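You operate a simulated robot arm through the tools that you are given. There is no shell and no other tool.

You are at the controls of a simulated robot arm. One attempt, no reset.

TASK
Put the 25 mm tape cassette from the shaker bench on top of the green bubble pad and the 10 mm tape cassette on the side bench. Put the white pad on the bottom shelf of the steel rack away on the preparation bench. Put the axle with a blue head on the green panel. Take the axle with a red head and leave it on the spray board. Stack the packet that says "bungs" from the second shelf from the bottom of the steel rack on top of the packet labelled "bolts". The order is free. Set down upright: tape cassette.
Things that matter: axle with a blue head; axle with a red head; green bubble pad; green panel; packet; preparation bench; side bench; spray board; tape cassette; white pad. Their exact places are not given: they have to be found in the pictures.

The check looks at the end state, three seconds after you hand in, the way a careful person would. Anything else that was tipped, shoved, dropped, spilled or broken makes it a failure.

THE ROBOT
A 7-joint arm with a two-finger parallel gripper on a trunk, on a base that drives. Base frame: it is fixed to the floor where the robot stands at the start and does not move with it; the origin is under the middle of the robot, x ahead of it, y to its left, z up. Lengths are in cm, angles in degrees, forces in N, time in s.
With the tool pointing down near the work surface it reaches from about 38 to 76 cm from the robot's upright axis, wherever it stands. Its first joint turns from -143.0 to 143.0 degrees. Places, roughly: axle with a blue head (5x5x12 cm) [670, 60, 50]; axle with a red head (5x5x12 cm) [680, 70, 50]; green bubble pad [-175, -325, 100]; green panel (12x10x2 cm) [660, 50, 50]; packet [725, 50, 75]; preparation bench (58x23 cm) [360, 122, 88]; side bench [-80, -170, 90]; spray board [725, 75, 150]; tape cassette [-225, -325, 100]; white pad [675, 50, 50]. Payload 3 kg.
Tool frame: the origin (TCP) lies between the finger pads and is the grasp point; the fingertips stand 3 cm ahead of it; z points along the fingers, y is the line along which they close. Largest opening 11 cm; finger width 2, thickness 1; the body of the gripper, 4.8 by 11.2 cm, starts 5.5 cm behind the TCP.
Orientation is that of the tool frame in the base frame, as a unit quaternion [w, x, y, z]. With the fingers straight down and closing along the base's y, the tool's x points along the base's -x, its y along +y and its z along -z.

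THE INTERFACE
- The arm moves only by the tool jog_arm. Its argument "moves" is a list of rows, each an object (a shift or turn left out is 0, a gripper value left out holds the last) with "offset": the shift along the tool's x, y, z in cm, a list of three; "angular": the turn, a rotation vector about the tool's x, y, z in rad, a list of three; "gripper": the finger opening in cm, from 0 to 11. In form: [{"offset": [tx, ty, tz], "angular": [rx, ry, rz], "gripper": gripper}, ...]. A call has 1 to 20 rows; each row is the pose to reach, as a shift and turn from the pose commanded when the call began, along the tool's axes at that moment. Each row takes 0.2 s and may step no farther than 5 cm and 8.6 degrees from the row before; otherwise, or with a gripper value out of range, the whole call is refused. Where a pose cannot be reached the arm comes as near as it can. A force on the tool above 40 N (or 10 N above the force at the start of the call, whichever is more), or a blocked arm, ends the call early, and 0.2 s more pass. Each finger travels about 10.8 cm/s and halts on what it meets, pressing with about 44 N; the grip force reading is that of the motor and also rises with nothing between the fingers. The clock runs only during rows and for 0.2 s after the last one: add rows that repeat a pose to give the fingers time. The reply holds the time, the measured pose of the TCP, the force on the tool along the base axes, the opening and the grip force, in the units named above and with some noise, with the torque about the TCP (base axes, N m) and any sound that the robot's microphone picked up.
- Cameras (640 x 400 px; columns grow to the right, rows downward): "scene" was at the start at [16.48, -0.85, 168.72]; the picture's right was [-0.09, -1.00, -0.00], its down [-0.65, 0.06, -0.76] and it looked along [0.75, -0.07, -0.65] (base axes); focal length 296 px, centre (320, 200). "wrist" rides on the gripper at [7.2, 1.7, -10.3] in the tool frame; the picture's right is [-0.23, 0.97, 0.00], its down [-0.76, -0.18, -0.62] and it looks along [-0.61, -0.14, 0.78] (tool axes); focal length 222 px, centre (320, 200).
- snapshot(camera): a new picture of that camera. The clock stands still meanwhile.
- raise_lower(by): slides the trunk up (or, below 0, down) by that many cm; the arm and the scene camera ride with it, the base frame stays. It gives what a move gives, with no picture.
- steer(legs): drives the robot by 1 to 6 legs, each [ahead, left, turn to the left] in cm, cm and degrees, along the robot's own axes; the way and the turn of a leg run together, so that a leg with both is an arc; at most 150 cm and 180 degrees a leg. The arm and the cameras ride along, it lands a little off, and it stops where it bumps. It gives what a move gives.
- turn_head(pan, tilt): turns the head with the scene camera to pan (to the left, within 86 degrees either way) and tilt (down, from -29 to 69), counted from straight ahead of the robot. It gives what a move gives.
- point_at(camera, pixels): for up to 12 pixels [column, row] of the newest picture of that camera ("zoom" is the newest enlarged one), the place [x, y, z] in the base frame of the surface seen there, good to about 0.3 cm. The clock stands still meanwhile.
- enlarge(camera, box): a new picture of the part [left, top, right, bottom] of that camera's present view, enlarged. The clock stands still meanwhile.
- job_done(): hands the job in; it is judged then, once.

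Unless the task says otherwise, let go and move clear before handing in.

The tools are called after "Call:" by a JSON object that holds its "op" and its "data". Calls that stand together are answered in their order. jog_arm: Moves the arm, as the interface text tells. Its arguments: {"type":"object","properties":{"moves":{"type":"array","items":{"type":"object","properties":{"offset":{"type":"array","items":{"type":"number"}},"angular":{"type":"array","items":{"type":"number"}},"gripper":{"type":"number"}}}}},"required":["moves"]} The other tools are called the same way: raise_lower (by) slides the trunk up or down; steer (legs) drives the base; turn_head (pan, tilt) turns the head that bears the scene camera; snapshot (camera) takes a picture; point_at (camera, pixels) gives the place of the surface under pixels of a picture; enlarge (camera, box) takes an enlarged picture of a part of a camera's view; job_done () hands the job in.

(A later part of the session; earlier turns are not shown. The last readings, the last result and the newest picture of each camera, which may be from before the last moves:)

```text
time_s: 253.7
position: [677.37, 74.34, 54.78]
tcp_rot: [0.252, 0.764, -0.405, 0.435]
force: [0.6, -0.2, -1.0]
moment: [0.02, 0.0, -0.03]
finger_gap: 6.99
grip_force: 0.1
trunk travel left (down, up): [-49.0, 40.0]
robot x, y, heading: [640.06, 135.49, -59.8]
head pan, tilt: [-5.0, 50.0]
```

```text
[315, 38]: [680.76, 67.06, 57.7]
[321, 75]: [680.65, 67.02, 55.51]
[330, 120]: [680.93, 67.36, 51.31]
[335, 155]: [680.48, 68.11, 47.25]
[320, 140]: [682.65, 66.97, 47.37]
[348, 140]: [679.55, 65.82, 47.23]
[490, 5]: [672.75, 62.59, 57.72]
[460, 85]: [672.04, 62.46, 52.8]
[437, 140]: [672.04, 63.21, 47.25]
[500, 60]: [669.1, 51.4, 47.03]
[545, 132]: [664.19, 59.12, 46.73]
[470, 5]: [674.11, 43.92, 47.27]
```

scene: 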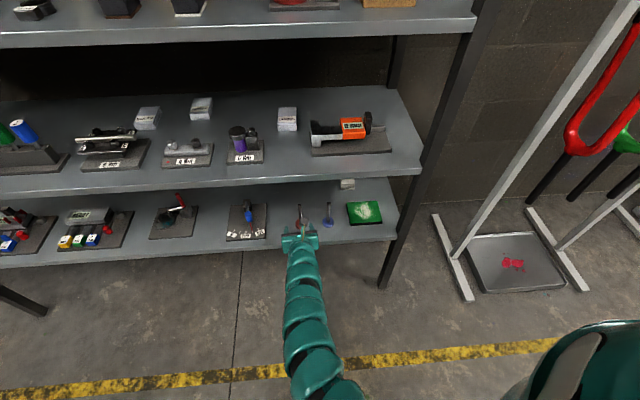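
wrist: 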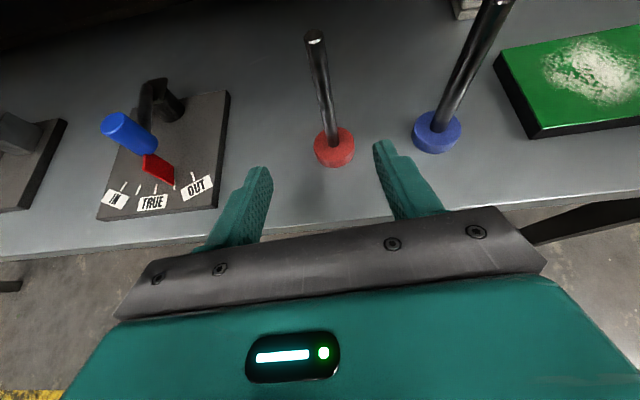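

Advance the last 8 cm so the rod is at the TCP.

Call:
{"op": "jog_arm", "data": {"moves": [{"offset": [1.7, 0.55, 3.8]}, {"offset": [3.3, 1.1, 7.4]}, {"offset": [3.3, 1.1, 7.4]}]}}

Call:
{"op": "snapshot", "data": {"camera": "wrist"}}

```text
time_s: 254.5
position: [680.85, 66.94, 54.08]
tcp_rot: [0.251, 0.763, -0.405, 0.436]
force: [-0.4, 0.0, -0.1]
moment: [-0.03, 0.02, -0.07]
finger_gap: 7.02
grip_force: 0.1
trunk travel left (down, up): [-49.0, 40.0]
robot x, y, heading: [640.24, 135.22, -59.7]
head pan, tilt: [-5.0, 50.0]
```

```text
taken
```

wrist: 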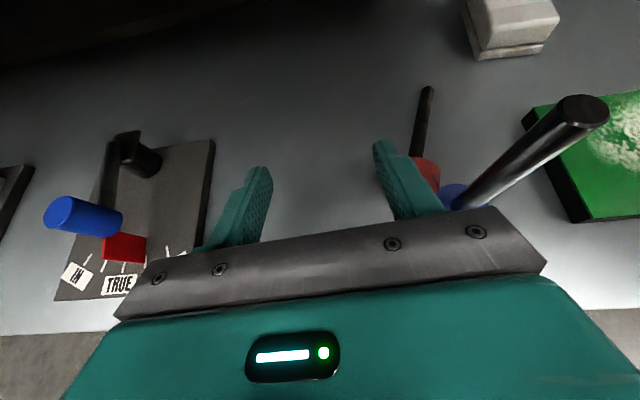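

The red rod appears outside the right finger; measure where it is now before doing anything.

Call:
{"op": "point_at", "data": {"camera": "wrist", "pixels": [[427, 92], [420, 130], [428, 172], [585, 105], [500, 175], [455, 190], [535, 15], [600, 200], [250, 210], [395, 190]]}}

Call:
{"op": "enlarge", "data": {"camera": "scene", "box": [230, 160, 400, 270]}}

```text
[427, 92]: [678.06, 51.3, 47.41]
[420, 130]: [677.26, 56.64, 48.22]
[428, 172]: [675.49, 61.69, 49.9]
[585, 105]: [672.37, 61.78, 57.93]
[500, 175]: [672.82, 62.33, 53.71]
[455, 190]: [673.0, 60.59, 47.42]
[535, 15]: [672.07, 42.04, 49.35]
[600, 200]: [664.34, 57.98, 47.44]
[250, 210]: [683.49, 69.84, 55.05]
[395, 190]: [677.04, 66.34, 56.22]
```

```text
3.64 times, centred on (315, 215) of scene
```

zoom: 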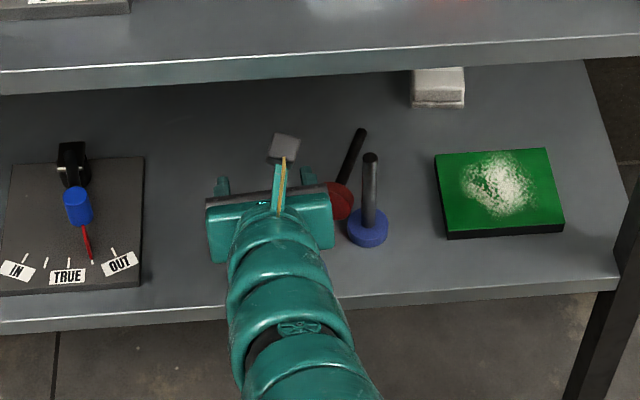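

The red axle got knocked over and lies on the shelf, head near (675.5,61.7), rod end near (678,51). It is a task object, so it can still be picked up. First withdraw slowly straight back.

Call:
{"op": "jog_arm", "data": {"moves": [{"offset": [0, 0, -1]}, {"offset": [0, 0, -2.5]}, {"offset": [0, 0, -5]}, {"offset": [0, 0, -8]}, {"offset": [0, 0, -11]}, {"offset": [0, 0, -14]}]}}

Call:
{"op": "snapshot", "data": {"camera": "wrist"}}

Call:
{"op": "enlarge", "data": {"camera": "scene", "box": [230, 160, 410, 270]}}

```text
time_s: 255.9
position: [677.69, 72.44, 55.43]
tcp_rot: [0.249, 0.766, -0.405, 0.433]
force: [-0.7, 0.3, -0.2]
moment: [-0.03, 0.01, 0.0]
finger_gap: 7.01
grip_force: 0.0
out of reach, approached as far as the arm can: row 4, 5, 6
trunk travel left (down, up): [-49.0, 40.0]
robot x, y, heading: [640.43, 135.36, -59.4]
head pan, tilt: [-5.0, 50.0]
```

```text
taken
```

wrist: 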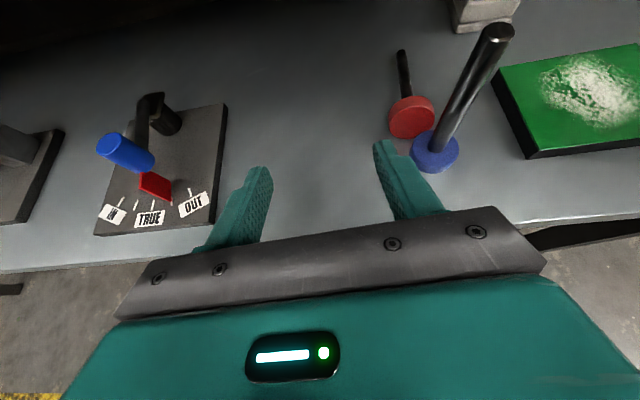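

```text
3.56 times, centred on (320, 215) of scene
```

zoom: 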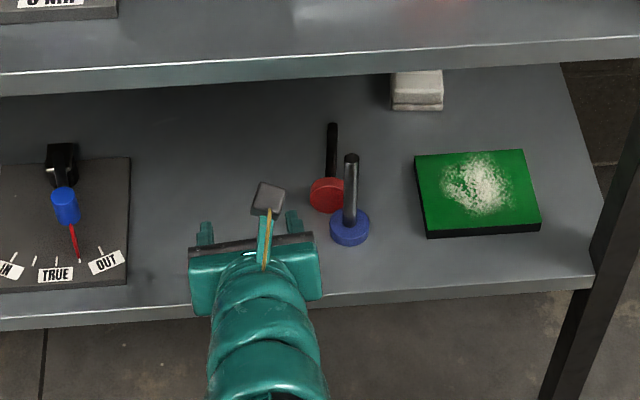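

The wrist is near a joint limit when folding back, so I'll use the base for in/out motion. Back off and line up with the white pad first (its path over the green panel is free now).

Call:
{"op": "steer", "data": {"legs": [[-15, 0, 0], [0, -20, -3.5]]}}

Call:
{"op": "snapshot", "data": {"camera": "wrist"}}

```text
time_s: 258.4
position: [648.74, 73.66, 55.34]
tcp_rot: [0.263, 0.753, -0.428, 0.426]
force: [-0.5, 0.0, 0.6]
moment: [0.02, 0.0, 0.0]
finger_gap: 7.0
grip_force: 0.1
trunk travel left (down, up): [-49.0, 40.0]
robot x, y, heading: [615.33, 138.85, -63.2]
head pan, tilt: [-5.0, 50.0]
```

```text
taken
```

wrist: 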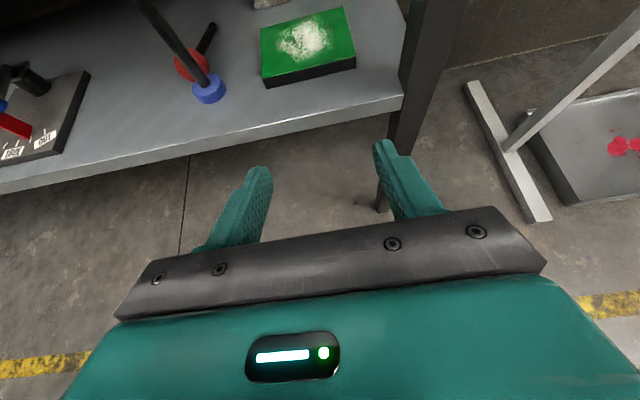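

Lined up roughly; the pad is 42 cm ahead and 5.6 cm left. Drive in two steps with the gripper opened to 9 cm.

Call:
{"op": "jog_arm", "data": {"moves": [{"gripper": 9}]}}

Call:
{"op": "steer", "data": {"legs": [[18, 7, 0]]}}

Call:
{"op": "snapshot", "data": {"camera": "wrist"}}

Call:
{"op": "point_at", "data": {"camera": "wrist", "pixels": [[330, 20], [320, 100]]}}

```text
time_s: 258.8
position: [648.66, 73.78, 55.46]
tcp_rot: [0.262, 0.753, -0.428, 0.426]
force: [0.2, 0.8, -0.4]
moment: [-0.01, 0.01, -0.01]
finger_gap: 9.02
grip_force: 0.0
trunk travel left (down, up): [-49.0, 40.0]
robot x, y, heading: [615.07, 138.57, -63.4]
head pan, tilt: [-5.0, 50.0]
```

```text
time_s: 260.4
position: [662.98, 60.75, 55.39]
tcp_rot: [0.263, 0.753, -0.429, 0.425]
force: [-0.6, -0.8, -0.2]
moment: [-0.01, 0.01, 0.01]
finger_gap: 9.01
grip_force: 0.1
trunk travel left (down, up): [-49.0, 40.0]
robot x, y, heading: [629.72, 125.91, -63.3]
head pan, tilt: [-5.0, 50.0]
```

```text
taken
```

wrist: 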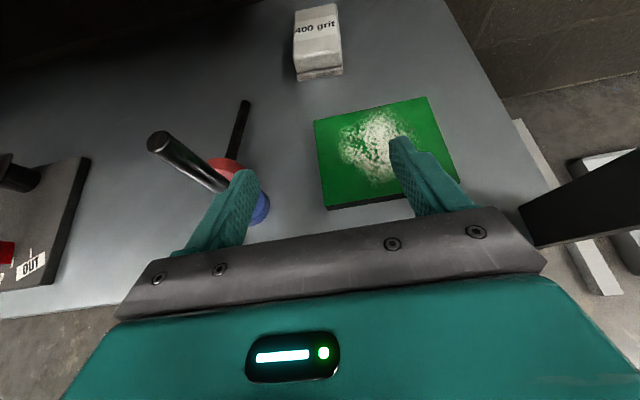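

```text
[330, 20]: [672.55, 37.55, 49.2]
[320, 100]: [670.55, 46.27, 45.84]
```

Blue rod clears the left finger by ~2.5 cm. Measure the pad's edges from here.

Call:
{"op": "point_at", "data": {"camera": "wrist", "pixels": [[297, 40], [338, 34], [299, 64], [341, 58], [318, 40], [342, 70], [300, 76], [165, 140], [185, 150]]}}

```text
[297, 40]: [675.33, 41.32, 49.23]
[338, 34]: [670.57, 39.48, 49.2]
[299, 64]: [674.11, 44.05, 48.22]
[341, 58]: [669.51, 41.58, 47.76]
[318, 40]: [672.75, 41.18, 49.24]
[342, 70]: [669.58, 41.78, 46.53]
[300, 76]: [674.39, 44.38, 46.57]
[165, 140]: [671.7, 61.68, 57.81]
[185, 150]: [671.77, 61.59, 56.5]
```

Driving straight 20.5 cm will put the TCP over the pad. Go.

Call:
{"op": "steer", "data": {"legs": [[20.5, 0, 0]]}}

Call:
{"op": "snapshot", "data": {"camera": "wrist"}}

Call:
{"op": "snapshot", "data": {"camera": "scene"}}

```text
time_s: 262.0
position: [672.12, 42.4, 55.36]
tcp_rot: [0.263, 0.752, -0.429, 0.426]
force: [-1.8, 0.2, 0.3]
moment: [-0.03, 0.02, 0.01]
finger_gap: 9.01
grip_force: 0.0
trunk travel left (down, up): [-49.0, 40.0]
robot x, y, heading: [638.66, 107.22, -63.5]
head pan, tilt: [-5.0, 50.0]
```

```text
taken
```

wrist: 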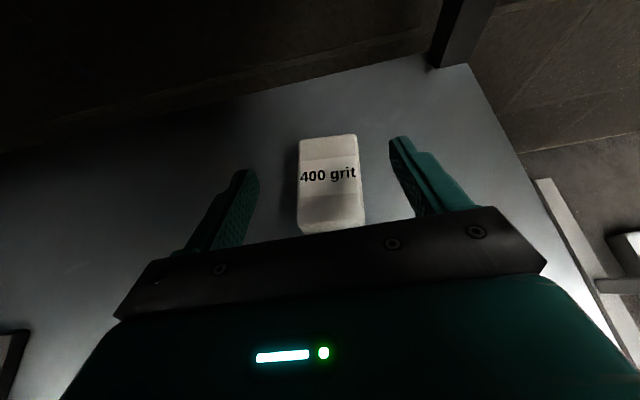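

```text
taken
```

scene: 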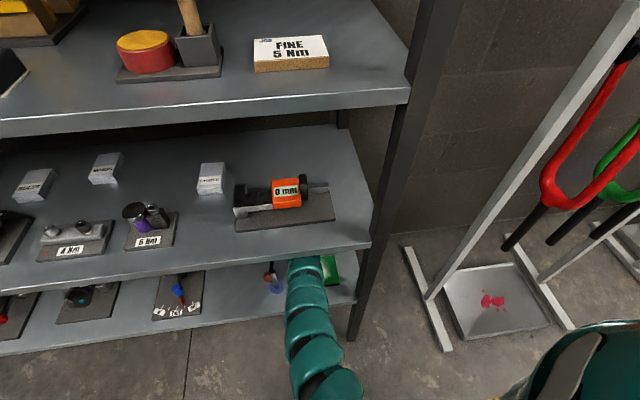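

Pad is centred between the fingers. Lower slowly by 6.2 cm.

Call:
{"op": "jog_arm", "data": {"moves": [{"offset": [-1.3, -0.05, 0.75]}, {"offset": [-2.6, -0.1, 1.5]}, {"offset": [-3.9, -0.14, 2.25]}, {"offset": [-4.7, -0.17, 2.7]}]}}

Call:
{"op": "snapshot", "data": {"camera": "wrist"}}

```text
time_s: 263.0
position: [671.89, 42.47, 49.98]
tcp_rot: [0.263, 0.752, -0.429, 0.425]
force: [-0.2, -0.4, 0.7]
moment: [-0.01, 0.01, -0.01]
finger_gap: 8.98
grip_force: 0.1
trunk travel left (down, up): [-49.0, 40.0]
robot x, y, heading: [638.81, 107.59, -63.3]
head pan, tilt: [-5.0, 50.0]
```

```text
taken
```

wrist: 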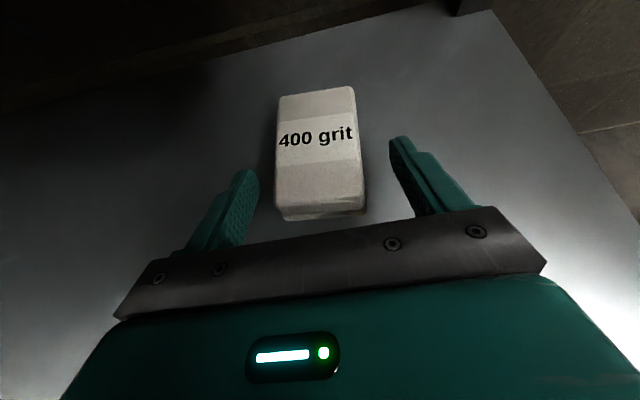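

Go 2.5 cm further forward and 1 cm lower, then close gently.

Call:
{"op": "jog_arm", "data": {"moves": [{"offset": [0.62, 0, 1.1]}, {"offset": [1.25, 0, 2.17]}, {"offset": [0.8, -0.02, 2.4]}, {"offset": [0.45, -0.03, 2.63]}]}}

Call:
{"op": "snapshot", "data": {"camera": "wrist"}}

```text
time_s: 264.0
position: [673.41, 40.35, 49.17]
tcp_rot: [0.263, 0.752, -0.428, 0.426]
force: [-0.8, -0.1, 0.0]
moment: [-0.02, -0.01, 0.01]
finger_gap: 9.02
grip_force: 0.1
trunk travel left (down, up): [-49.0, 40.0]
robot x, y, heading: [638.41, 107.41, -63.2]
head pan, tilt: [-5.0, 50.0]
```

```text
taken
```

wrist: 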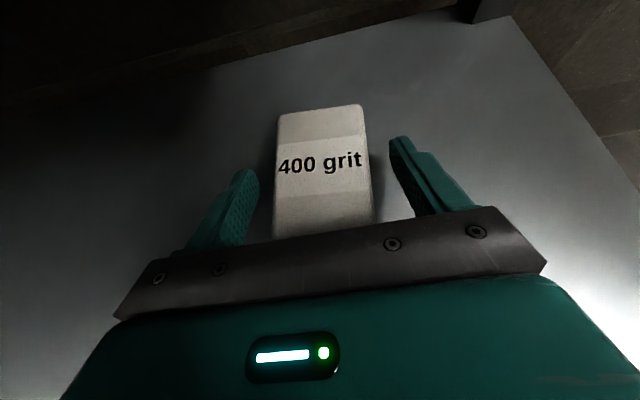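

Call:
{"op": "jog_arm", "data": {"moves": [{"gripper": 7}, {"gripper": 6}, {"gripper": 5}, {"gripper": 3.5}, {"gripper": 3.5}]}}

Call:
{"op": "snapshot", "data": {"camera": "wrist"}}

```text
time_s: 265.2
position: [673.26, 40.3, 49.17]
tcp_rot: [0.263, 0.752, -0.429, 0.425]
force: [-0.4, -1.4, 1.8]
moment: [0.03, -0.09, -0.1]
finger_gap: 5.94
grip_force: 43.7
trunk travel left (down, up): [-49.0, 40.0]
robot x, y, heading: [638.78, 107.63, -63.4]
head pan, tilt: [-5.0, 50.0]
```

```text
taken
```

wrist: 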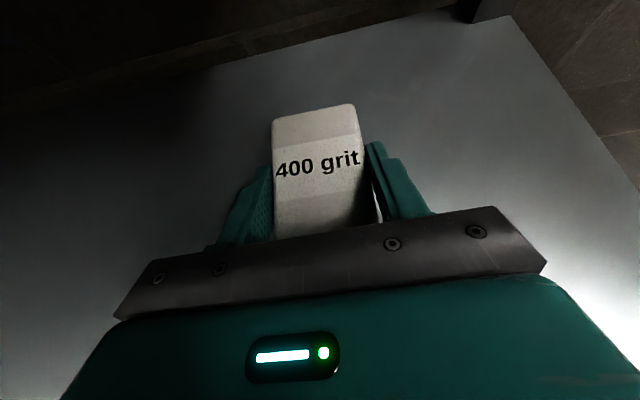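

Gripped (5.94 cm). Lift 5 cm and check that it holds.

Call:
{"op": "jog_arm", "data": {"moves": [{"offset": [0.87, 0.03, -0.5]}, {"offset": [1.73, 0.06, -1.0]}, {"offset": [3.0, 0.1, -1.75]}, {"offset": [4.33, 0.15, -2.5]}, {"offset": [4.33, 0.15, -2.5]}]}}

Call:
{"op": "snapshot", "data": {"camera": "wrist"}}

```text
time_s: 266.4
position: [673.32, 40.27, 54.08]
tcp_rot: [0.263, 0.752, -0.429, 0.425]
force: [0.7, 0.4, -0.2]
moment: [0.0, -0.03, -0.02]
finger_gap: 5.94
grip_force: 44.2
trunk travel left (down, up): [-49.0, 40.0]
robot x, y, heading: [638.77, 107.43, -63.8]
head pan, tilt: [-5.0, 50.0]
```

```text
taken
```

wrist: 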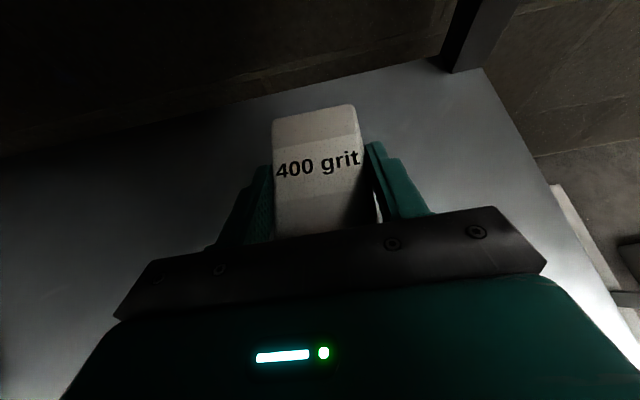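

Holding. Back straight out of the rack.

Call:
{"op": "steer", "data": {"legs": [[-20.5, 0, 0], [-20, 0, 0]]}}

Call:
{"op": "snapshot", "data": {"camera": "wrist"}}

Call:
{"op": "raise_lower", "data": {"by": 39}}

```text
time_s: 269.2
position: [654.97, 76.5, 54.15]
tcp_rot: [0.264, 0.752, -0.43, 0.425]
force: [0.5, 0.3, -0.5]
moment: [-0.02, 0.02, -0.03]
finger_gap: 5.93
grip_force: 44.0
trunk travel left (down, up): [-49.0, 40.0]
robot x, y, heading: [620.59, 143.34, -63.6]
head pan, tilt: [-5.0, 50.0]
```

```text
taken
```

wrist: 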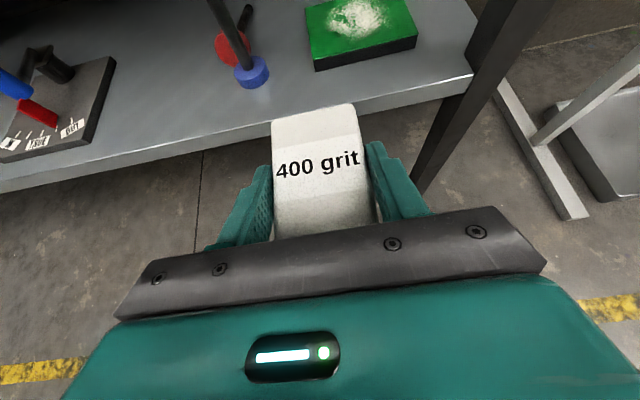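

```text
time_s: 273.0
position: [655.12, 76.54, 92.95]
tcp_rot: [0.263, 0.752, -0.429, 0.426]
force: [-0.3, 0.6, -1.0]
moment: [-0.01, -0.03, 0.0]
finger_gap: 5.92
grip_force: 43.4
trunk travel left (down, up): [-88.0, 1.0]
robot x, y, heading: [620.59, 143.92, -63.5]
head pan, tilt: [-5.0, 50.0]
```

Raised to z=93. Now retrace: back a little, straighten, slide left past the rack end, then out around the table (all while facing the rack side).

Call:
{"op": "steer", "data": {"legs": [[-13, 0, 0], [0, 0, 3.5], [0, 150, 0], [0, 38, 0]]}}

Call:
{"op": "turn_head", "data": {"pan": 0, "tilt": 40}}

Call:
{"op": "snapshot", "data": {"camera": "scene"}}

```text
time_s: 283.7
position: [816.29, 183.52, 93.05]
tcp_rot: [0.252, 0.763, -0.408, 0.432]
force: [-0.1, 0.5, -1.0]
moment: [0.02, -0.01, -0.02]
finger_gap: 5.89
grip_force: 43.9
trunk travel left (down, up): [-88.0, 1.0]
robot x, y, heading: [777.54, 248.65, -60.4]
head pan, tilt: [-5.0, 50.0]
```

```text
time_s: 284.4
position: [816.26, 183.4, 93.02]
tcp_rot: [0.252, 0.763, -0.408, 0.433]
force: [-0.2, 0.5, -0.5]
moment: [0.02, -0.01, 0.02]
finger_gap: 5.88
grip_force: 43.9
trunk travel left (down, up): [-88.0, 1.0]
robot x, y, heading: [777.81, 248.89, -60.5]
head pan, tilt: [0.0, 40.0]
```

```text
taken
```

scene: 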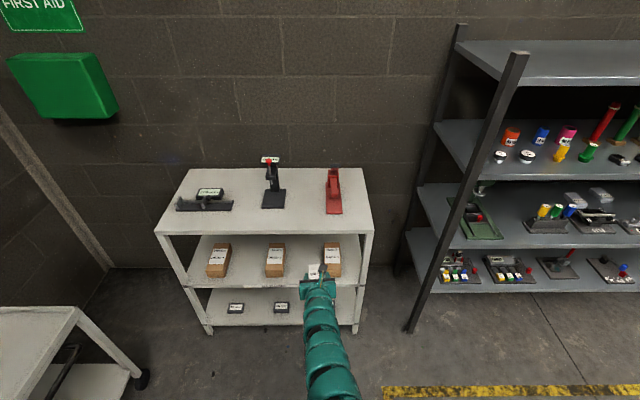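

Clear. Reverse out past the table end, then slide right along the aisle to the preparation bench.

Call:
{"op": "steer", "data": {"legs": [[0, 0, 0.5], [-150, 0, 0], [-60, 0, 0]]}}

Call:
{"op": "turn_head", "data": {"pan": -70, "tilt": 30}}

Call:
{"op": "snapshot", "data": {"camera": "scene"}}

```text
time_s: 295.2
position: [710.15, 366.41, 93.11]
tcp_rot: [0.244, 0.77, -0.395, 0.437]
force: [-0.4, 0.5, 0.3]
moment: [0.02, 0.05, 0.03]
finger_gap: 5.89
grip_force: 43.7
trunk travel left (down, up): [-88.0, 1.0]
robot x, y, heading: [669.24, 430.11, -58.5]
head pan, tilt: [0.0, 40.0]
```

```text
time_s: 296.6
position: [710.13, 366.39, 93.14]
tcp_rot: [0.244, 0.77, -0.396, 0.436]
force: [-0.3, -0.1, -0.1]
moment: [0.03, 0.02, 0.0]
finger_gap: 5.89
grip_force: 44.0
trunk travel left (down, up): [-88.0, 1.0]
robot x, y, heading: [669.62, 430.28, -58.4]
head pan, tilt: [-70.0, 30.0]
```

```text
taken
```

scene: 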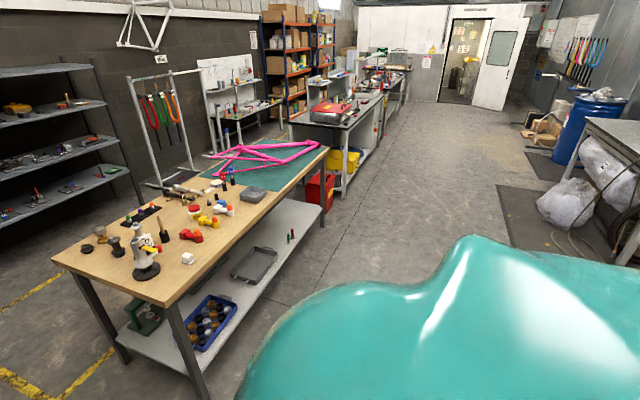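

Heading is off by 1.6°; correct it and slide right along the aisle.

Call:
{"op": "steer", "data": {"legs": [[0, 0, -1.6], [0, -150, 0], [0, -130, 0]]}}

Call:
{"op": "turn_head", "data": {"pan": -40, "tilt": 40}}

Call:
{"op": "snapshot", "data": {"camera": "scene"}}

```text
time_s: 310.6
position: [468.32, 223.85, 93.05]
tcp_rot: [0.246, 0.768, -0.399, 0.436]
force: [0.3, 0.0, -0.4]
moment: [0.0, -0.03, -0.01]
finger_gap: 5.93
grip_force: 43.8
trunk travel left (down, up): [-88.0, 1.0]
robot x, y, heading: [428.31, 287.93, -58.6]
head pan, tilt: [-70.0, 30.0]
```

```text
time_s: 311.5
position: [468.32, 223.86, 93.15]
tcp_rot: [0.246, 0.768, -0.399, 0.436]
force: [-0.3, -0.4, -0.8]
moment: [0.01, -0.01, 0.0]
finger_gap: 5.93
grip_force: 44.1
trunk travel left (down, up): [-88.0, 1.0]
robot x, y, heading: [428.6, 288.14, -59.0]
head pan, tilt: [-40.0, 40.0]
```

```text
taken
```

scene: 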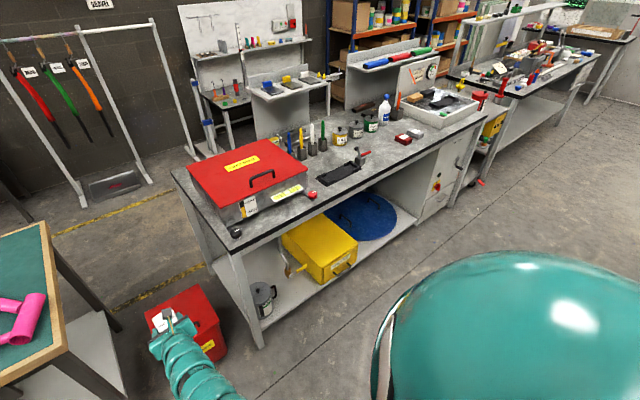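

The bench is ahead-right; slide right another ~115 cm.

Call:
{"op": "steer", "data": {"legs": [[0, -118, -1]]}}

Call:
{"op": "turn_head", "data": {"pan": -10, "tilt": 40}}

Call:
{"op": "snapshot", "data": {"camera": "scene"}}

```text
time_s: 317.5
position: [365.2, 162.89, 93.11]
tcp_rot: [0.249, 0.765, -0.405, 0.434]
force: [-0.2, 0.7, -1.1]
moment: [-0.01, 0.01, -0.02]
finger_gap: 5.92
grip_force: 43.4
trunk travel left (down, up): [-88.0, 1.0]
robot x, y, heading: [326.56, 227.57, -59.9]
head pan, tilt: [-40.0, 40.0]
```

```text
time_s: 318.5
position: [365.26, 162.96, 93.09]
tcp_rot: [0.249, 0.765, -0.405, 0.434]
force: [0.0, -0.7, -0.7]
moment: [0.04, -0.01, -0.01]
finger_gap: 5.92
grip_force: 43.5
trunk travel left (down, up): [-88.0, 1.0]
robot x, y, heading: [326.34, 227.92, -59.9]
head pan, tilt: [-10.0, 40.0]
```

```text
taken
```

scene: 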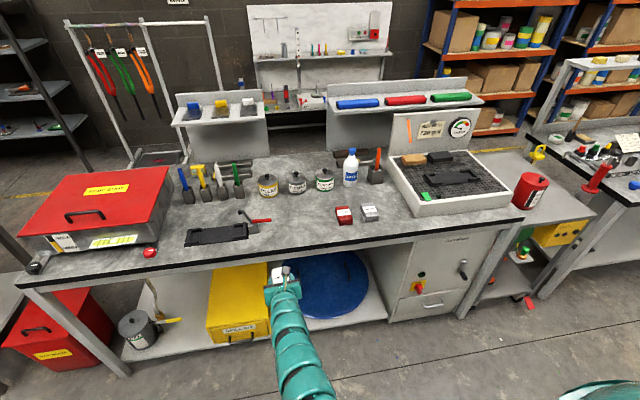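

Free bench surface around (300,222) directly ahead. Measure.

Call:
{"op": "point_at", "data": {"camera": "scene", "pixels": [[300, 222], [310, 210], [290, 212], [320, 235], [280, 238], [345, 214], [262, 220], [370, 212], [300, 248], [325, 195], [300, 200], [240, 235]]}}

Call:
{"op": "enlarge", "data": {"camera": "scene", "box": [180, 150, 420, 280]}}

```text
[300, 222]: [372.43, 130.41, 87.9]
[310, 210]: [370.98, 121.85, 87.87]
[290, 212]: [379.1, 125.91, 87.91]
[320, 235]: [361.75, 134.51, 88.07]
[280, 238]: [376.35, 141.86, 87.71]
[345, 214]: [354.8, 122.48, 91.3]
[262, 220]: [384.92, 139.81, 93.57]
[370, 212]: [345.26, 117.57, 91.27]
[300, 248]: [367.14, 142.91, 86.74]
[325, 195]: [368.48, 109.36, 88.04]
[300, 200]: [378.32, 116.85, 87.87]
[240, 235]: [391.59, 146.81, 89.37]
```

```text
2.67 times, centred on (300, 215) of scene
```

zoom: 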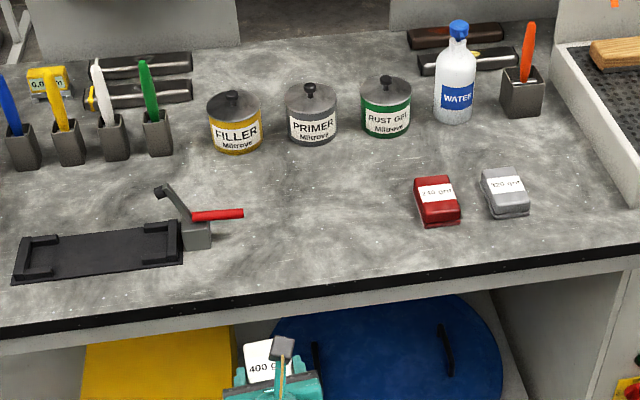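

The 240 and 320 grit pads sit there already; I'll put the white one to the left of the red pad at about (367,128). Raise 1 cm, then drive the pad over that spot.

Call:
{"op": "raise_lower", "data": {"by": 1}}

Call:
{"op": "steer", "data": {"legs": [[0, -15.7, 0], [31.5, 0, 0]]}}

Call:
{"op": "snapshot", "data": {"camera": "wrist"}}

Call:
{"op": "snapshot", "data": {"camera": "scene"}}

```text
time_s: 319.1
position: [365.35, 163.0, 94.02]
tcp_rot: [0.25, 0.765, -0.405, 0.434]
force: [0.6, -0.3, -0.3]
moment: [0.0, -0.02, 0.0]
finger_gap: 5.93
grip_force: 44.1
trunk travel left (down, up): [-89.0, 0.0]
robot x, y, heading: [326.41, 227.75, -60.1]
head pan, tilt: [-10.0, 40.0]
```

```text
time_s: 322.2
position: [367.48, 127.73, 93.96]
tcp_rot: [0.249, 0.766, -0.405, 0.433]
force: [0.0, -0.2, 0.7]
moment: [0.0, 0.03, 0.02]
finger_gap: 5.91
grip_force: 44.3
trunk travel left (down, up): [-89.0, 0.0]
robot x, y, heading: [328.64, 192.89, -59.7]
head pan, tilt: [-10.0, 40.0]
```

```text
taken
```

wrist: 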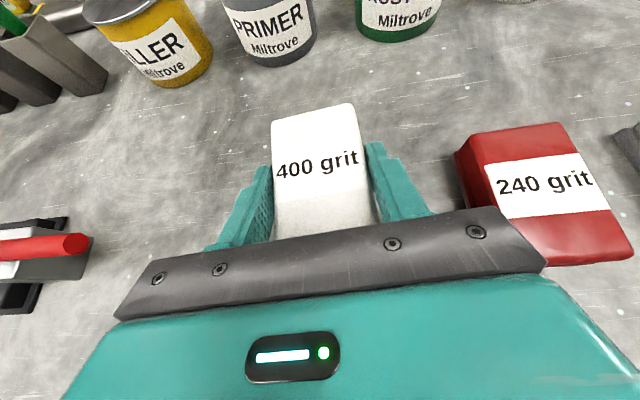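

```text
taken
```

scene: 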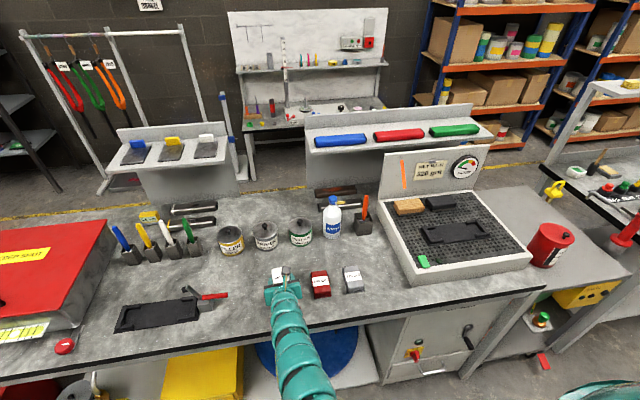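

Spot is clear. Lower gently to the bench.

Call:
{"op": "jog_arm", "data": {"moves": [{"offset": [-0.87, -0.03, 0.5]}, {"offset": [-1.56, -0.05, 0.9]}, {"offset": [-1.9, -0.07, 1.1]}, {"offset": [-2.08, -0.07, 1.2]}]}}

```text
time_s: 323.2
position: [367.45, 127.8, 91.66]
tcp_rot: [0.249, 0.765, -0.405, 0.434]
force: [-0.1, -0.6, -0.7]
moment: [-0.02, -0.02, -0.03]
finger_gap: 5.93
grip_force: 43.8
trunk travel left (down, up): [-89.0, 0.0]
robot x, y, heading: [328.55, 192.77, -60.0]
head pan, tilt: [-10.0, 40.0]
```

Call:
{"op": "jog_arm", "data": {"moves": [{"offset": [-0.17, 0, 0.1]}, {"offset": [-0.26, -0.01, 0.15]}, {"offset": [-0.35, -0.01, 0.2]}]}}

```text
time_s: 324.0
position: [367.42, 127.7, 91.29]
tcp_rot: [0.25, 0.765, -0.406, 0.433]
force: [0.4, 1.0, -0.2]
moment: [0.02, 0.01, 0.0]
finger_gap: 5.9
grip_force: 44.7
trunk travel left (down, up): [-89.0, 0.0]
robot x, y, heading: [328.35, 193.03, -59.6]
head pan, tilt: [-10.0, 40.0]
```

Call:
{"op": "jog_arm", "data": {"moves": [{"offset": [-0.09, 0, 0.05]}, {"offset": [-0.17, 0, 0.1]}]}}

```text
time_s: 324.6
position: [367.4, 127.78, 91.24]
tcp_rot: [0.25, 0.765, -0.405, 0.435]
force: [0.3, 0.3, 8.9]
moment: [0.02, -0.34, -0.02]
finger_gap: 5.93
grip_force: 43.8
trunk travel left (down, up): [-89.0, 0.0]
robot x, y, heading: [328.98, 193.02, -59.8]
head pan, tilt: [-10.0, 40.0]
```

Contact. Open and lift away vertically.

Call:
{"op": "jog_arm", "data": {"moves": [{"gripper": 6.3}, {"gripper": 7.2}, {"gripper": 8}, {"gripper": 8}, {"offset": [2.6, 0.1, -1.5], "gripper": 8}, {"offset": [5.2, 0.2, -3], "gripper": 8}, {"offset": [6.9, 0.25, -4], "gripper": 8}]}}

Call:
{"op": "snapshot", "data": {"camera": "wrist"}}

```text
time_s: 326.2
position: [367.08, 127.92, 97.91]
tcp_rot: [0.244, 0.768, -0.407, 0.43]
force: [-0.1, -1.8, 0.2]
moment: [0.03, -0.02, 0.01]
finger_gap: 7.99
grip_force: 0.1
out of reach, approached as far as the arm can: row 7
trunk travel left (down, up): [-89.0, 0.0]
robot x, y, heading: [328.68, 192.64, -60.0]
head pan, tilt: [-10.0, 40.0]
```

```text
taken
```

wrist: 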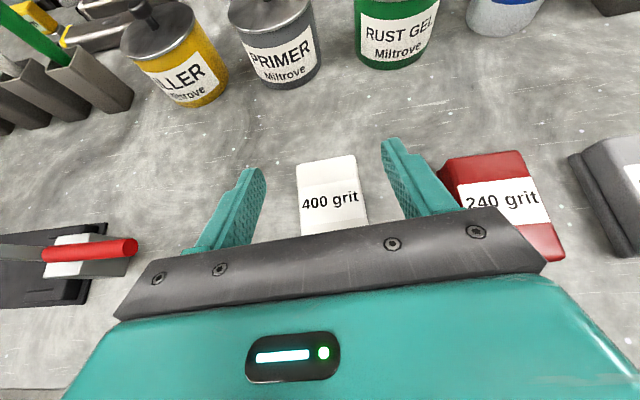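

The white pad is on the preparation bench. Return to the rack by the same route.

Call:
{"op": "steer", "data": {"legs": [[-36, 0, 0], [0, 150, 0], [0, 150, 0], [0, 114, 0]]}}

```text
time_s: 348.0
position: [707.02, 367.05, 97.99]
tcp_rot: [0.246, 0.768, -0.406, 0.43]
force: [-0.8, -0.4, 0.0]
moment: [0.01, 0.02, -0.05]
finger_gap: 8.0
grip_force: 0.1
trunk travel left (down, up): [-89.0, 0.0]
robot x, y, heading: [668.39, 431.66, -59.6]
head pan, tilt: [-10.0, 40.0]
```

Call:
{"op": "steer", "data": {"legs": [[0, 0, -0.4], [150, 0, 0], [60, 0, 0], [0, -150, 0]]}}

Call:
{"op": "raise_lower", "data": {"by": -40}}

Call:
{"op": "turn_head", "data": {"pan": -10, "tilt": 40}}

Call:
{"op": "snapshot", "data": {"camera": "scene"}}

Call:
{"op": "snapshot", "data": {"camera": "wrist"}}

```text
time_s: 365.7
position: [677.48, 110.39, 98.1]
tcp_rot: [0.249, 0.764, -0.413, 0.429]
force: [-0.5, 0.0, -0.1]
moment: [-0.01, 0.01, -0.01]
finger_gap: 8.01
grip_force: 0.1
trunk travel left (down, up): [-89.0, 0.0]
robot x, y, heading: [640.25, 175.89, -60.6]
head pan, tilt: [-10.0, 40.0]
```

```text
time_s: 369.6
position: [677.35, 110.41, 57.91]
tcp_rot: [0.25, 0.764, -0.413, 0.428]
force: [-0.5, -0.2, -0.7]
moment: [0.01, 0.04, 0.0]
finger_gap: 8.01
grip_force: 0.1
trunk travel left (down, up): [-49.0, 40.0]
robot x, y, heading: [640.24, 175.63, -61.0]
head pan, tilt: [-10.0, 40.0]
```

```text
time_s: 370.2
position: [677.34, 110.32, 58.01]
tcp_rot: [0.25, 0.764, -0.413, 0.428]
force: [-0.9, -0.2, 0.7]
moment: [0.0, -0.01, 0.0]
finger_gap: 7.99
grip_force: 0.2
trunk travel left (down, up): [-49.0, 40.0]
robot x, y, heading: [640.05, 175.91, -61.1]
head pan, tilt: [-10.0, 40.0]
```

```text
taken
```

scene: 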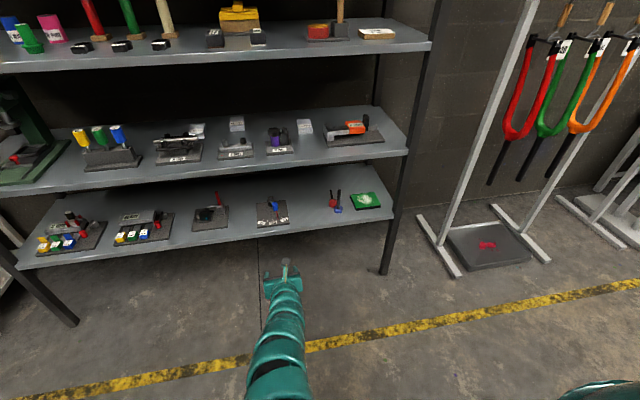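

```text
taken
```

wrist: 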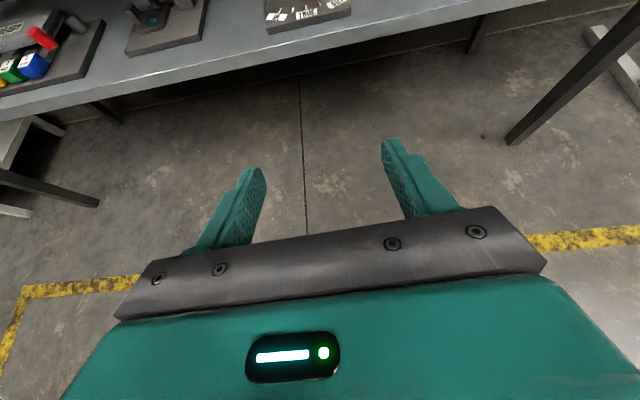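

Arm posture is kept; I'll approach the blue axle using base motion only. Drive to about 12 cm short of it, at z=56.

Call:
{"op": "raise_lower", "data": {"by": -2}}

Call:
{"op": "steer", "data": {"legs": [[0, -27.5, 0], [27, 0, 0]]}}

Call:
{"op": "snapshot", "data": {"camera": "wrist"}}

```text
time_s: 370.8
position: [677.37, 110.46, 55.98]
tcp_rot: [0.25, 0.764, -0.413, 0.428]
force: [1.3, 0.0, -0.2]
moment: [0.01, 0.02, 0.01]
finger_gap: 8.02
grip_force: 0.0
trunk travel left (down, up): [-47.0, 42.0]
robot x, y, heading: [640.24, 175.87, -60.9]
head pan, tilt: [-10.0, 40.0]
```

```text
time_s: 374.3
position: [666.9, 73.54, 55.87]
tcp_rot: [0.249, 0.764, -0.412, 0.429]
force: [0.1, 0.6, -0.3]
moment: [-0.01, 0.01, -0.01]
finger_gap: 8.01
grip_force: 0.0
trunk travel left (down, up): [-47.0, 42.0]
robot x, y, heading: [629.32, 138.93, -60.8]
head pan, tilt: [-10.0, 40.0]
```

```text
taken
```

wrist: 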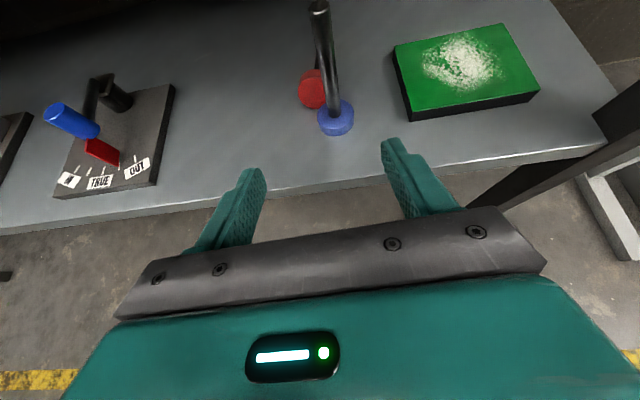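

Call:
{"op": "point_at", "data": {"camera": "wrist", "pixels": [[319, 8], [326, 50], [331, 90], [336, 125], [312, 90], [305, 80], [395, 60], [410, 118], [538, 88], [500, 28]]}}

```text
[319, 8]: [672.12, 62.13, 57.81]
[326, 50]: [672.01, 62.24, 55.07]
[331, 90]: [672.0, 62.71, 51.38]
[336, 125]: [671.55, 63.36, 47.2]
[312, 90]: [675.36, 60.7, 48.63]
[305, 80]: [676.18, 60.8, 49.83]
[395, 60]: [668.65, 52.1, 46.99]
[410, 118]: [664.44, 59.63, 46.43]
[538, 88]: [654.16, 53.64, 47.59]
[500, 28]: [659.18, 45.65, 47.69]
```

The rod is 12.8 cm ahead and ~1 cm right. Advance 7 cm, then look again.

Call:
{"op": "steer", "data": {"legs": [[7, -1.1, 0]]}}

Call:
{"op": "snapshot", "data": {"camera": "wrist"}}

Call:
{"op": "point_at", "data": {"camera": "wrist", "pixels": [[330, 60], [335, 100]]}}

```text
time_s: 375.3
position: [669.45, 66.94, 55.92]
tcp_rot: [0.248, 0.765, -0.412, 0.428]
force: [0.0, -0.4, -0.8]
moment: [0.01, 0.03, -0.02]
finger_gap: 8.02
grip_force: 0.0
trunk travel left (down, up): [-47.0, 42.0]
robot x, y, heading: [631.89, 132.15, -60.7]
head pan, tilt: [-10.0, 40.0]
```

```text
taken
```

wrist: 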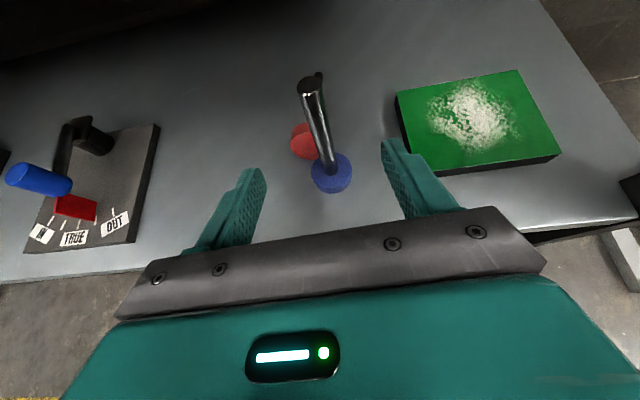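

```text
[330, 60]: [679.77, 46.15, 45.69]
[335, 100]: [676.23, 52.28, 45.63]
```

Well centred. Advance 3 cm and check.

Call:
{"op": "steer", "data": {"legs": [[3, 0, 0]]}}

Call:
{"op": "snapshot", "data": {"camera": "wrist"}}

```text
time_s: 376.1
position: [670.87, 64.25, 56.01]
tcp_rot: [0.248, 0.765, -0.411, 0.428]
force: [-0.5, -0.6, 0.4]
moment: [-0.01, 0.03, 0.01]
finger_gap: 7.99
grip_force: 0.1
trunk travel left (down, up): [-47.0, 42.0]
robot x, y, heading: [633.28, 130.03, -60.6]
head pan, tilt: [-10.0, 40.0]
```

```text
taken
```

wrist: 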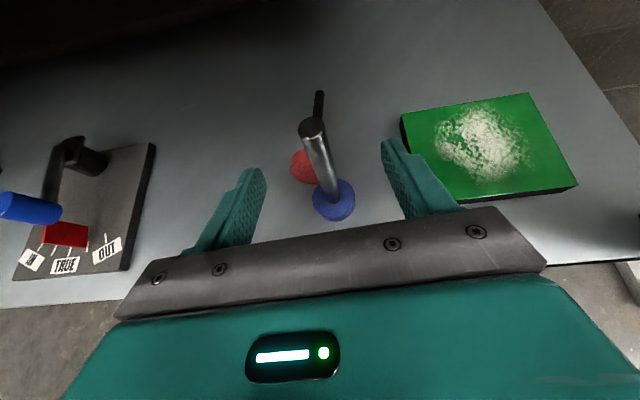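

Call:
{"op": "steer", "data": {"legs": [[2.2, 0, 0]]}}

Call:
{"op": "snapshot", "data": {"camera": "wrist"}}

```text
time_s: 376.9
position: [671.85, 62.36, 56.03]
tcp_rot: [0.248, 0.765, -0.412, 0.428]
force: [0.3, -0.5, -0.5]
moment: [0.01, 0.01, -0.01]
finger_gap: 8.01
grip_force: 0.1
trunk travel left (down, up): [-47.0, 42.0]
robot x, y, heading: [634.76, 127.75, -60.7]
head pan, tilt: [-10.0, 40.0]
```

```text
taken
```

wrist: 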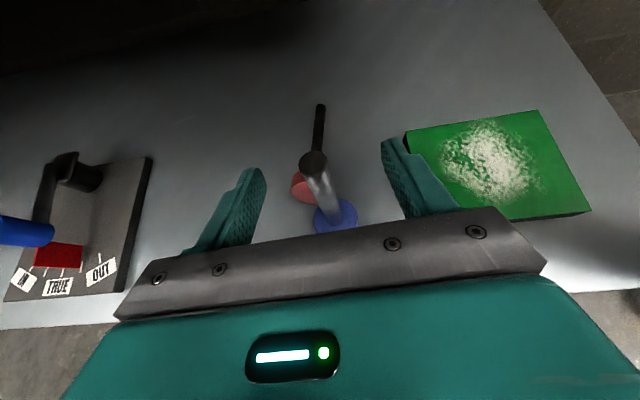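

The blue rod stands at the TCP between the fingers. Close gently.

Call:
{"op": "jog_arm", "data": {"moves": [{"gripper": 6}, {"gripper": 4.5}, {"gripper": 3.2}, {"gripper": 2.2}, {"gripper": 1.2}, {"gripper": 0.5}, {"gripper": 0.5}]}}

Call:
{"op": "snapshot", "data": {"camera": "wrist"}}

```text
time_s: 378.5
position: [671.82, 62.44, 55.94]
tcp_rot: [0.249, 0.765, -0.412, 0.428]
force: [0.9, 0.6, 1.5]
moment: [0.1, -0.1, 0.01]
finger_gap: 1.43
grip_force: 44.1
trunk travel left (down, up): [-47.0, 42.0]
robot x, y, heading: [634.58, 128.16, -60.5]
head pan, tilt: [-10.0, 40.0]
```

```text
taken
```

wrist: 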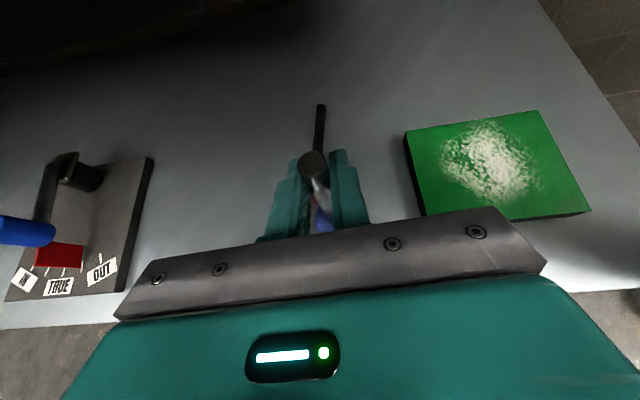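

Blue axle gripped (1.43 cm). Raise 3 cm and slide over the green panel.

Call:
{"op": "raise_lower", "data": {"by": 3}}

Call:
{"op": "steer", "data": {"legs": [[0, -13, 0], [2.3, 0, 0]]}}

Call:
{"op": "snapshot", "data": {"camera": "wrist"}}

Call:
{"op": "snapshot", "data": {"camera": "scene"}}

```text
time_s: 379.3
position: [671.89, 62.33, 58.92]
tcp_rot: [0.249, 0.765, -0.412, 0.429]
force: [-0.5, 0.4, 0.2]
moment: [0.02, 0.02, -0.02]
finger_gap: 1.42
grip_force: 43.8
trunk travel left (down, up): [-50.0, 39.0]
robot x, y, heading: [634.38, 127.77, -60.9]
head pan, tilt: [-10.0, 40.0]
```

```text
time_s: 381.0
position: [661.53, 53.9, 58.99]
tcp_rot: [0.248, 0.766, -0.412, 0.427]
force: [0.5, 0.2, -1.1]
moment: [0.01, -0.02, -0.01]
finger_gap: 1.43
grip_force: 44.3
trunk travel left (down, up): [-50.0, 39.0]
robot x, y, heading: [624.22, 119.57, -60.8]
head pan, tilt: [-10.0, 40.0]
```

```text
taken
```

wrist: 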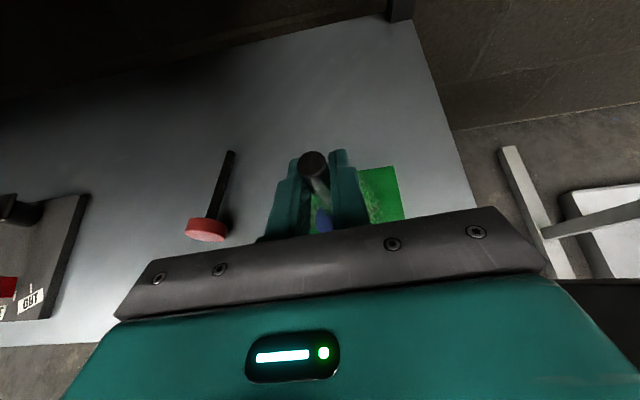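

```text
taken
```

scene: 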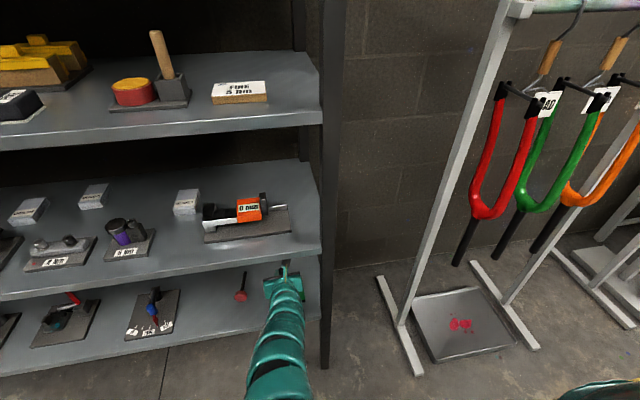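

Over the panel. Lower gently (~1.3 cm).

Call:
{"op": "jog_arm", "data": {"moves": [{"offset": [-0.43, -0.01, 0.25]}, {"offset": [-0.78, -0.03, 0.45]}, {"offset": [-0.95, -0.03, 0.55]}, {"offset": [-1.04, -0.03, 0.6]}]}}

```text
time_s: 382.0
position: [661.34, 54.14, 57.88]
tcp_rot: [0.247, 0.765, -0.411, 0.429]
force: [0.0, 0.8, 2.8]
moment: [0.05, -0.06, 0.07]
finger_gap: 1.41
grip_force: 44.3
trunk travel left (down, up): [-50.0, 39.0]
robot x, y, heading: [624.37, 119.64, -60.9]
head pan, tilt: [-10.0, 40.0]
```

Call:
{"op": "jog_arm", "data": {"moves": [{"offset": [-0.09, 0, 0.05]}, {"offset": [-0.13, 0, 0.08]}]}}

```text
time_s: 382.6
position: [661.48, 54.04, 57.74]
tcp_rot: [0.249, 0.764, -0.412, 0.429]
force: [-0.6, 0.6, 11.5]
moment: [0.13, -0.16, 0.0]
finger_gap: 1.42
grip_force: 44.1
trunk travel left (down, up): [-50.0, 39.0]
robot x, y, heading: [624.09, 119.42, -60.4]
head pan, tilt: [-10.0, 40.0]
```

In contact with the panel. Relieve slightly and open.

Call:
{"op": "jog_arm", "data": {"moves": [{"offset": [0.06, 0, -0.04], "gripper": 1.42}, {"offset": [0.06, 0, -0.04], "gripper": 1.8}, {"offset": [0.06, 0, -0.04], "gripper": 2.6}, {"offset": [0.06, 0, -0.04], "gripper": 4}, {"offset": [0.06, 0, -0.04], "gripper": 5.5}, {"offset": [0.06, 0, -0.04], "gripper": 7}]}}

Call:
{"op": "snapshot", "data": {"camera": "wrist"}}

```text
time_s: 384.0
position: [661.61, 53.98, 57.64]
tcp_rot: [0.249, 0.764, -0.412, 0.429]
force: [0.3, -0.6, 0.4]
moment: [0.01, 0.0, 0.0]
finger_gap: 7.0
grip_force: 0.0
trunk travel left (down, up): [-50.0, 39.0]
robot x, y, heading: [624.3, 119.9, -60.7]
head pan, tilt: [-10.0, 40.0]
```

```text
taken
```

wrist: 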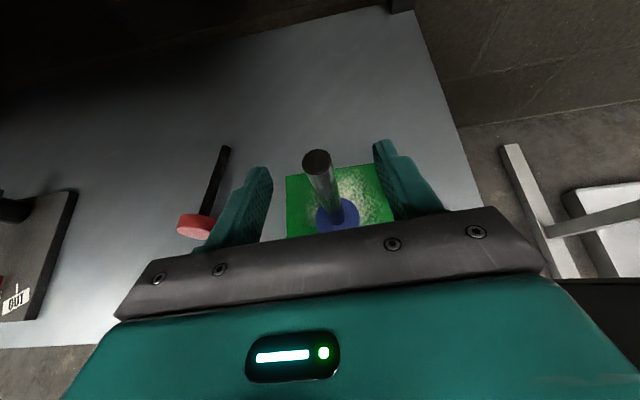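

Blue axle stands on the green panel. Back straight out.

Call:
{"op": "steer", "data": {"legs": [[-6, 0, 0], [-12, 0, 0]]}}

Call:
{"op": "snapshot", "data": {"camera": "wrist"}}

Call:
{"op": "enlarge", "data": {"camera": "scene", "box": [180, 240, 360, 350]}}

```text
time_s: 385.8
position: [652.64, 69.79, 57.84]
tcp_rot: [0.249, 0.765, -0.412, 0.428]
force: [-0.5, 0.5, 0.2]
moment: [-0.07, -0.02, 0.0]
finger_gap: 6.99
grip_force: 0.1
trunk travel left (down, up): [-50.0, 39.0]
robot x, y, heading: [615.26, 135.22, -60.9]
head pan, tilt: [-10.0, 40.0]
```

```text
taken
```

wrist: 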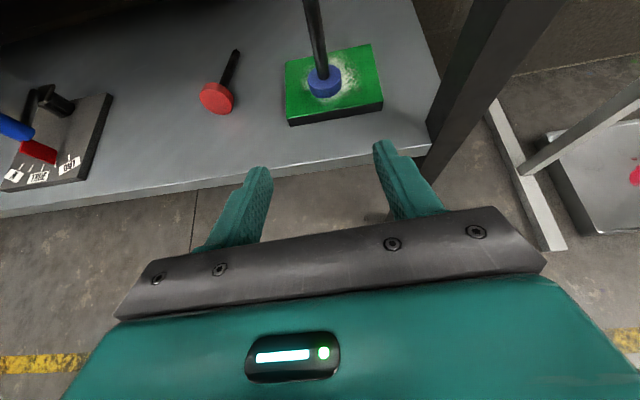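

```text
3.56 times, centred on (270, 295) of scene
```

zoom: 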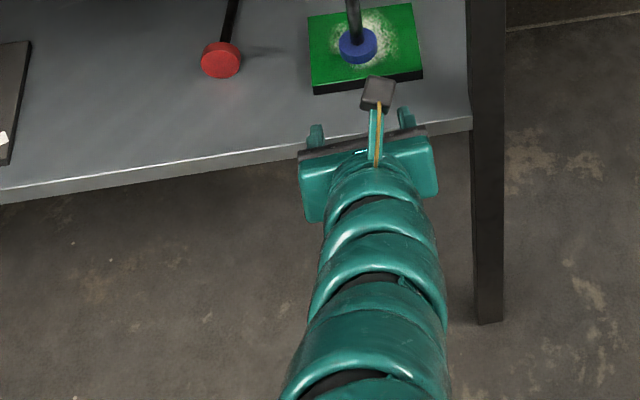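

Next the fallen red axle. Measure its rod and head.

Call:
{"op": "enlarge", "data": {"camera": "wrist", "box": [170, 30, 290, 130]}}

Call:
{"op": "point_at", "data": {"camera": "wrist", "pixels": [[236, 52], [233, 60], [229, 72], [226, 82], [216, 98], [205, 90], [230, 100], [218, 110], [208, 108]]}}

```text
4.00 times, centred on (230, 80) of wrist
```

zoom: 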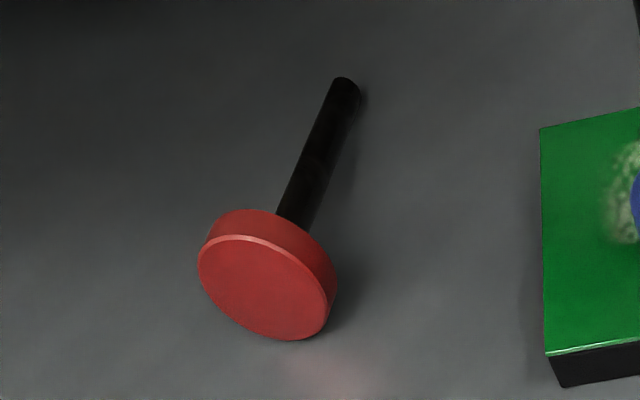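

```text
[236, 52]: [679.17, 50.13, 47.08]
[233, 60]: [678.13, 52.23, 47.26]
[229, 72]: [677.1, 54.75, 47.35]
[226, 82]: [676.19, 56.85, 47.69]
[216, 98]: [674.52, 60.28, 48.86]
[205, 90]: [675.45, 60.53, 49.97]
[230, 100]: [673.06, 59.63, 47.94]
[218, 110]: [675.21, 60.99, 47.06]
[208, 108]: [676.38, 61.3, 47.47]
```

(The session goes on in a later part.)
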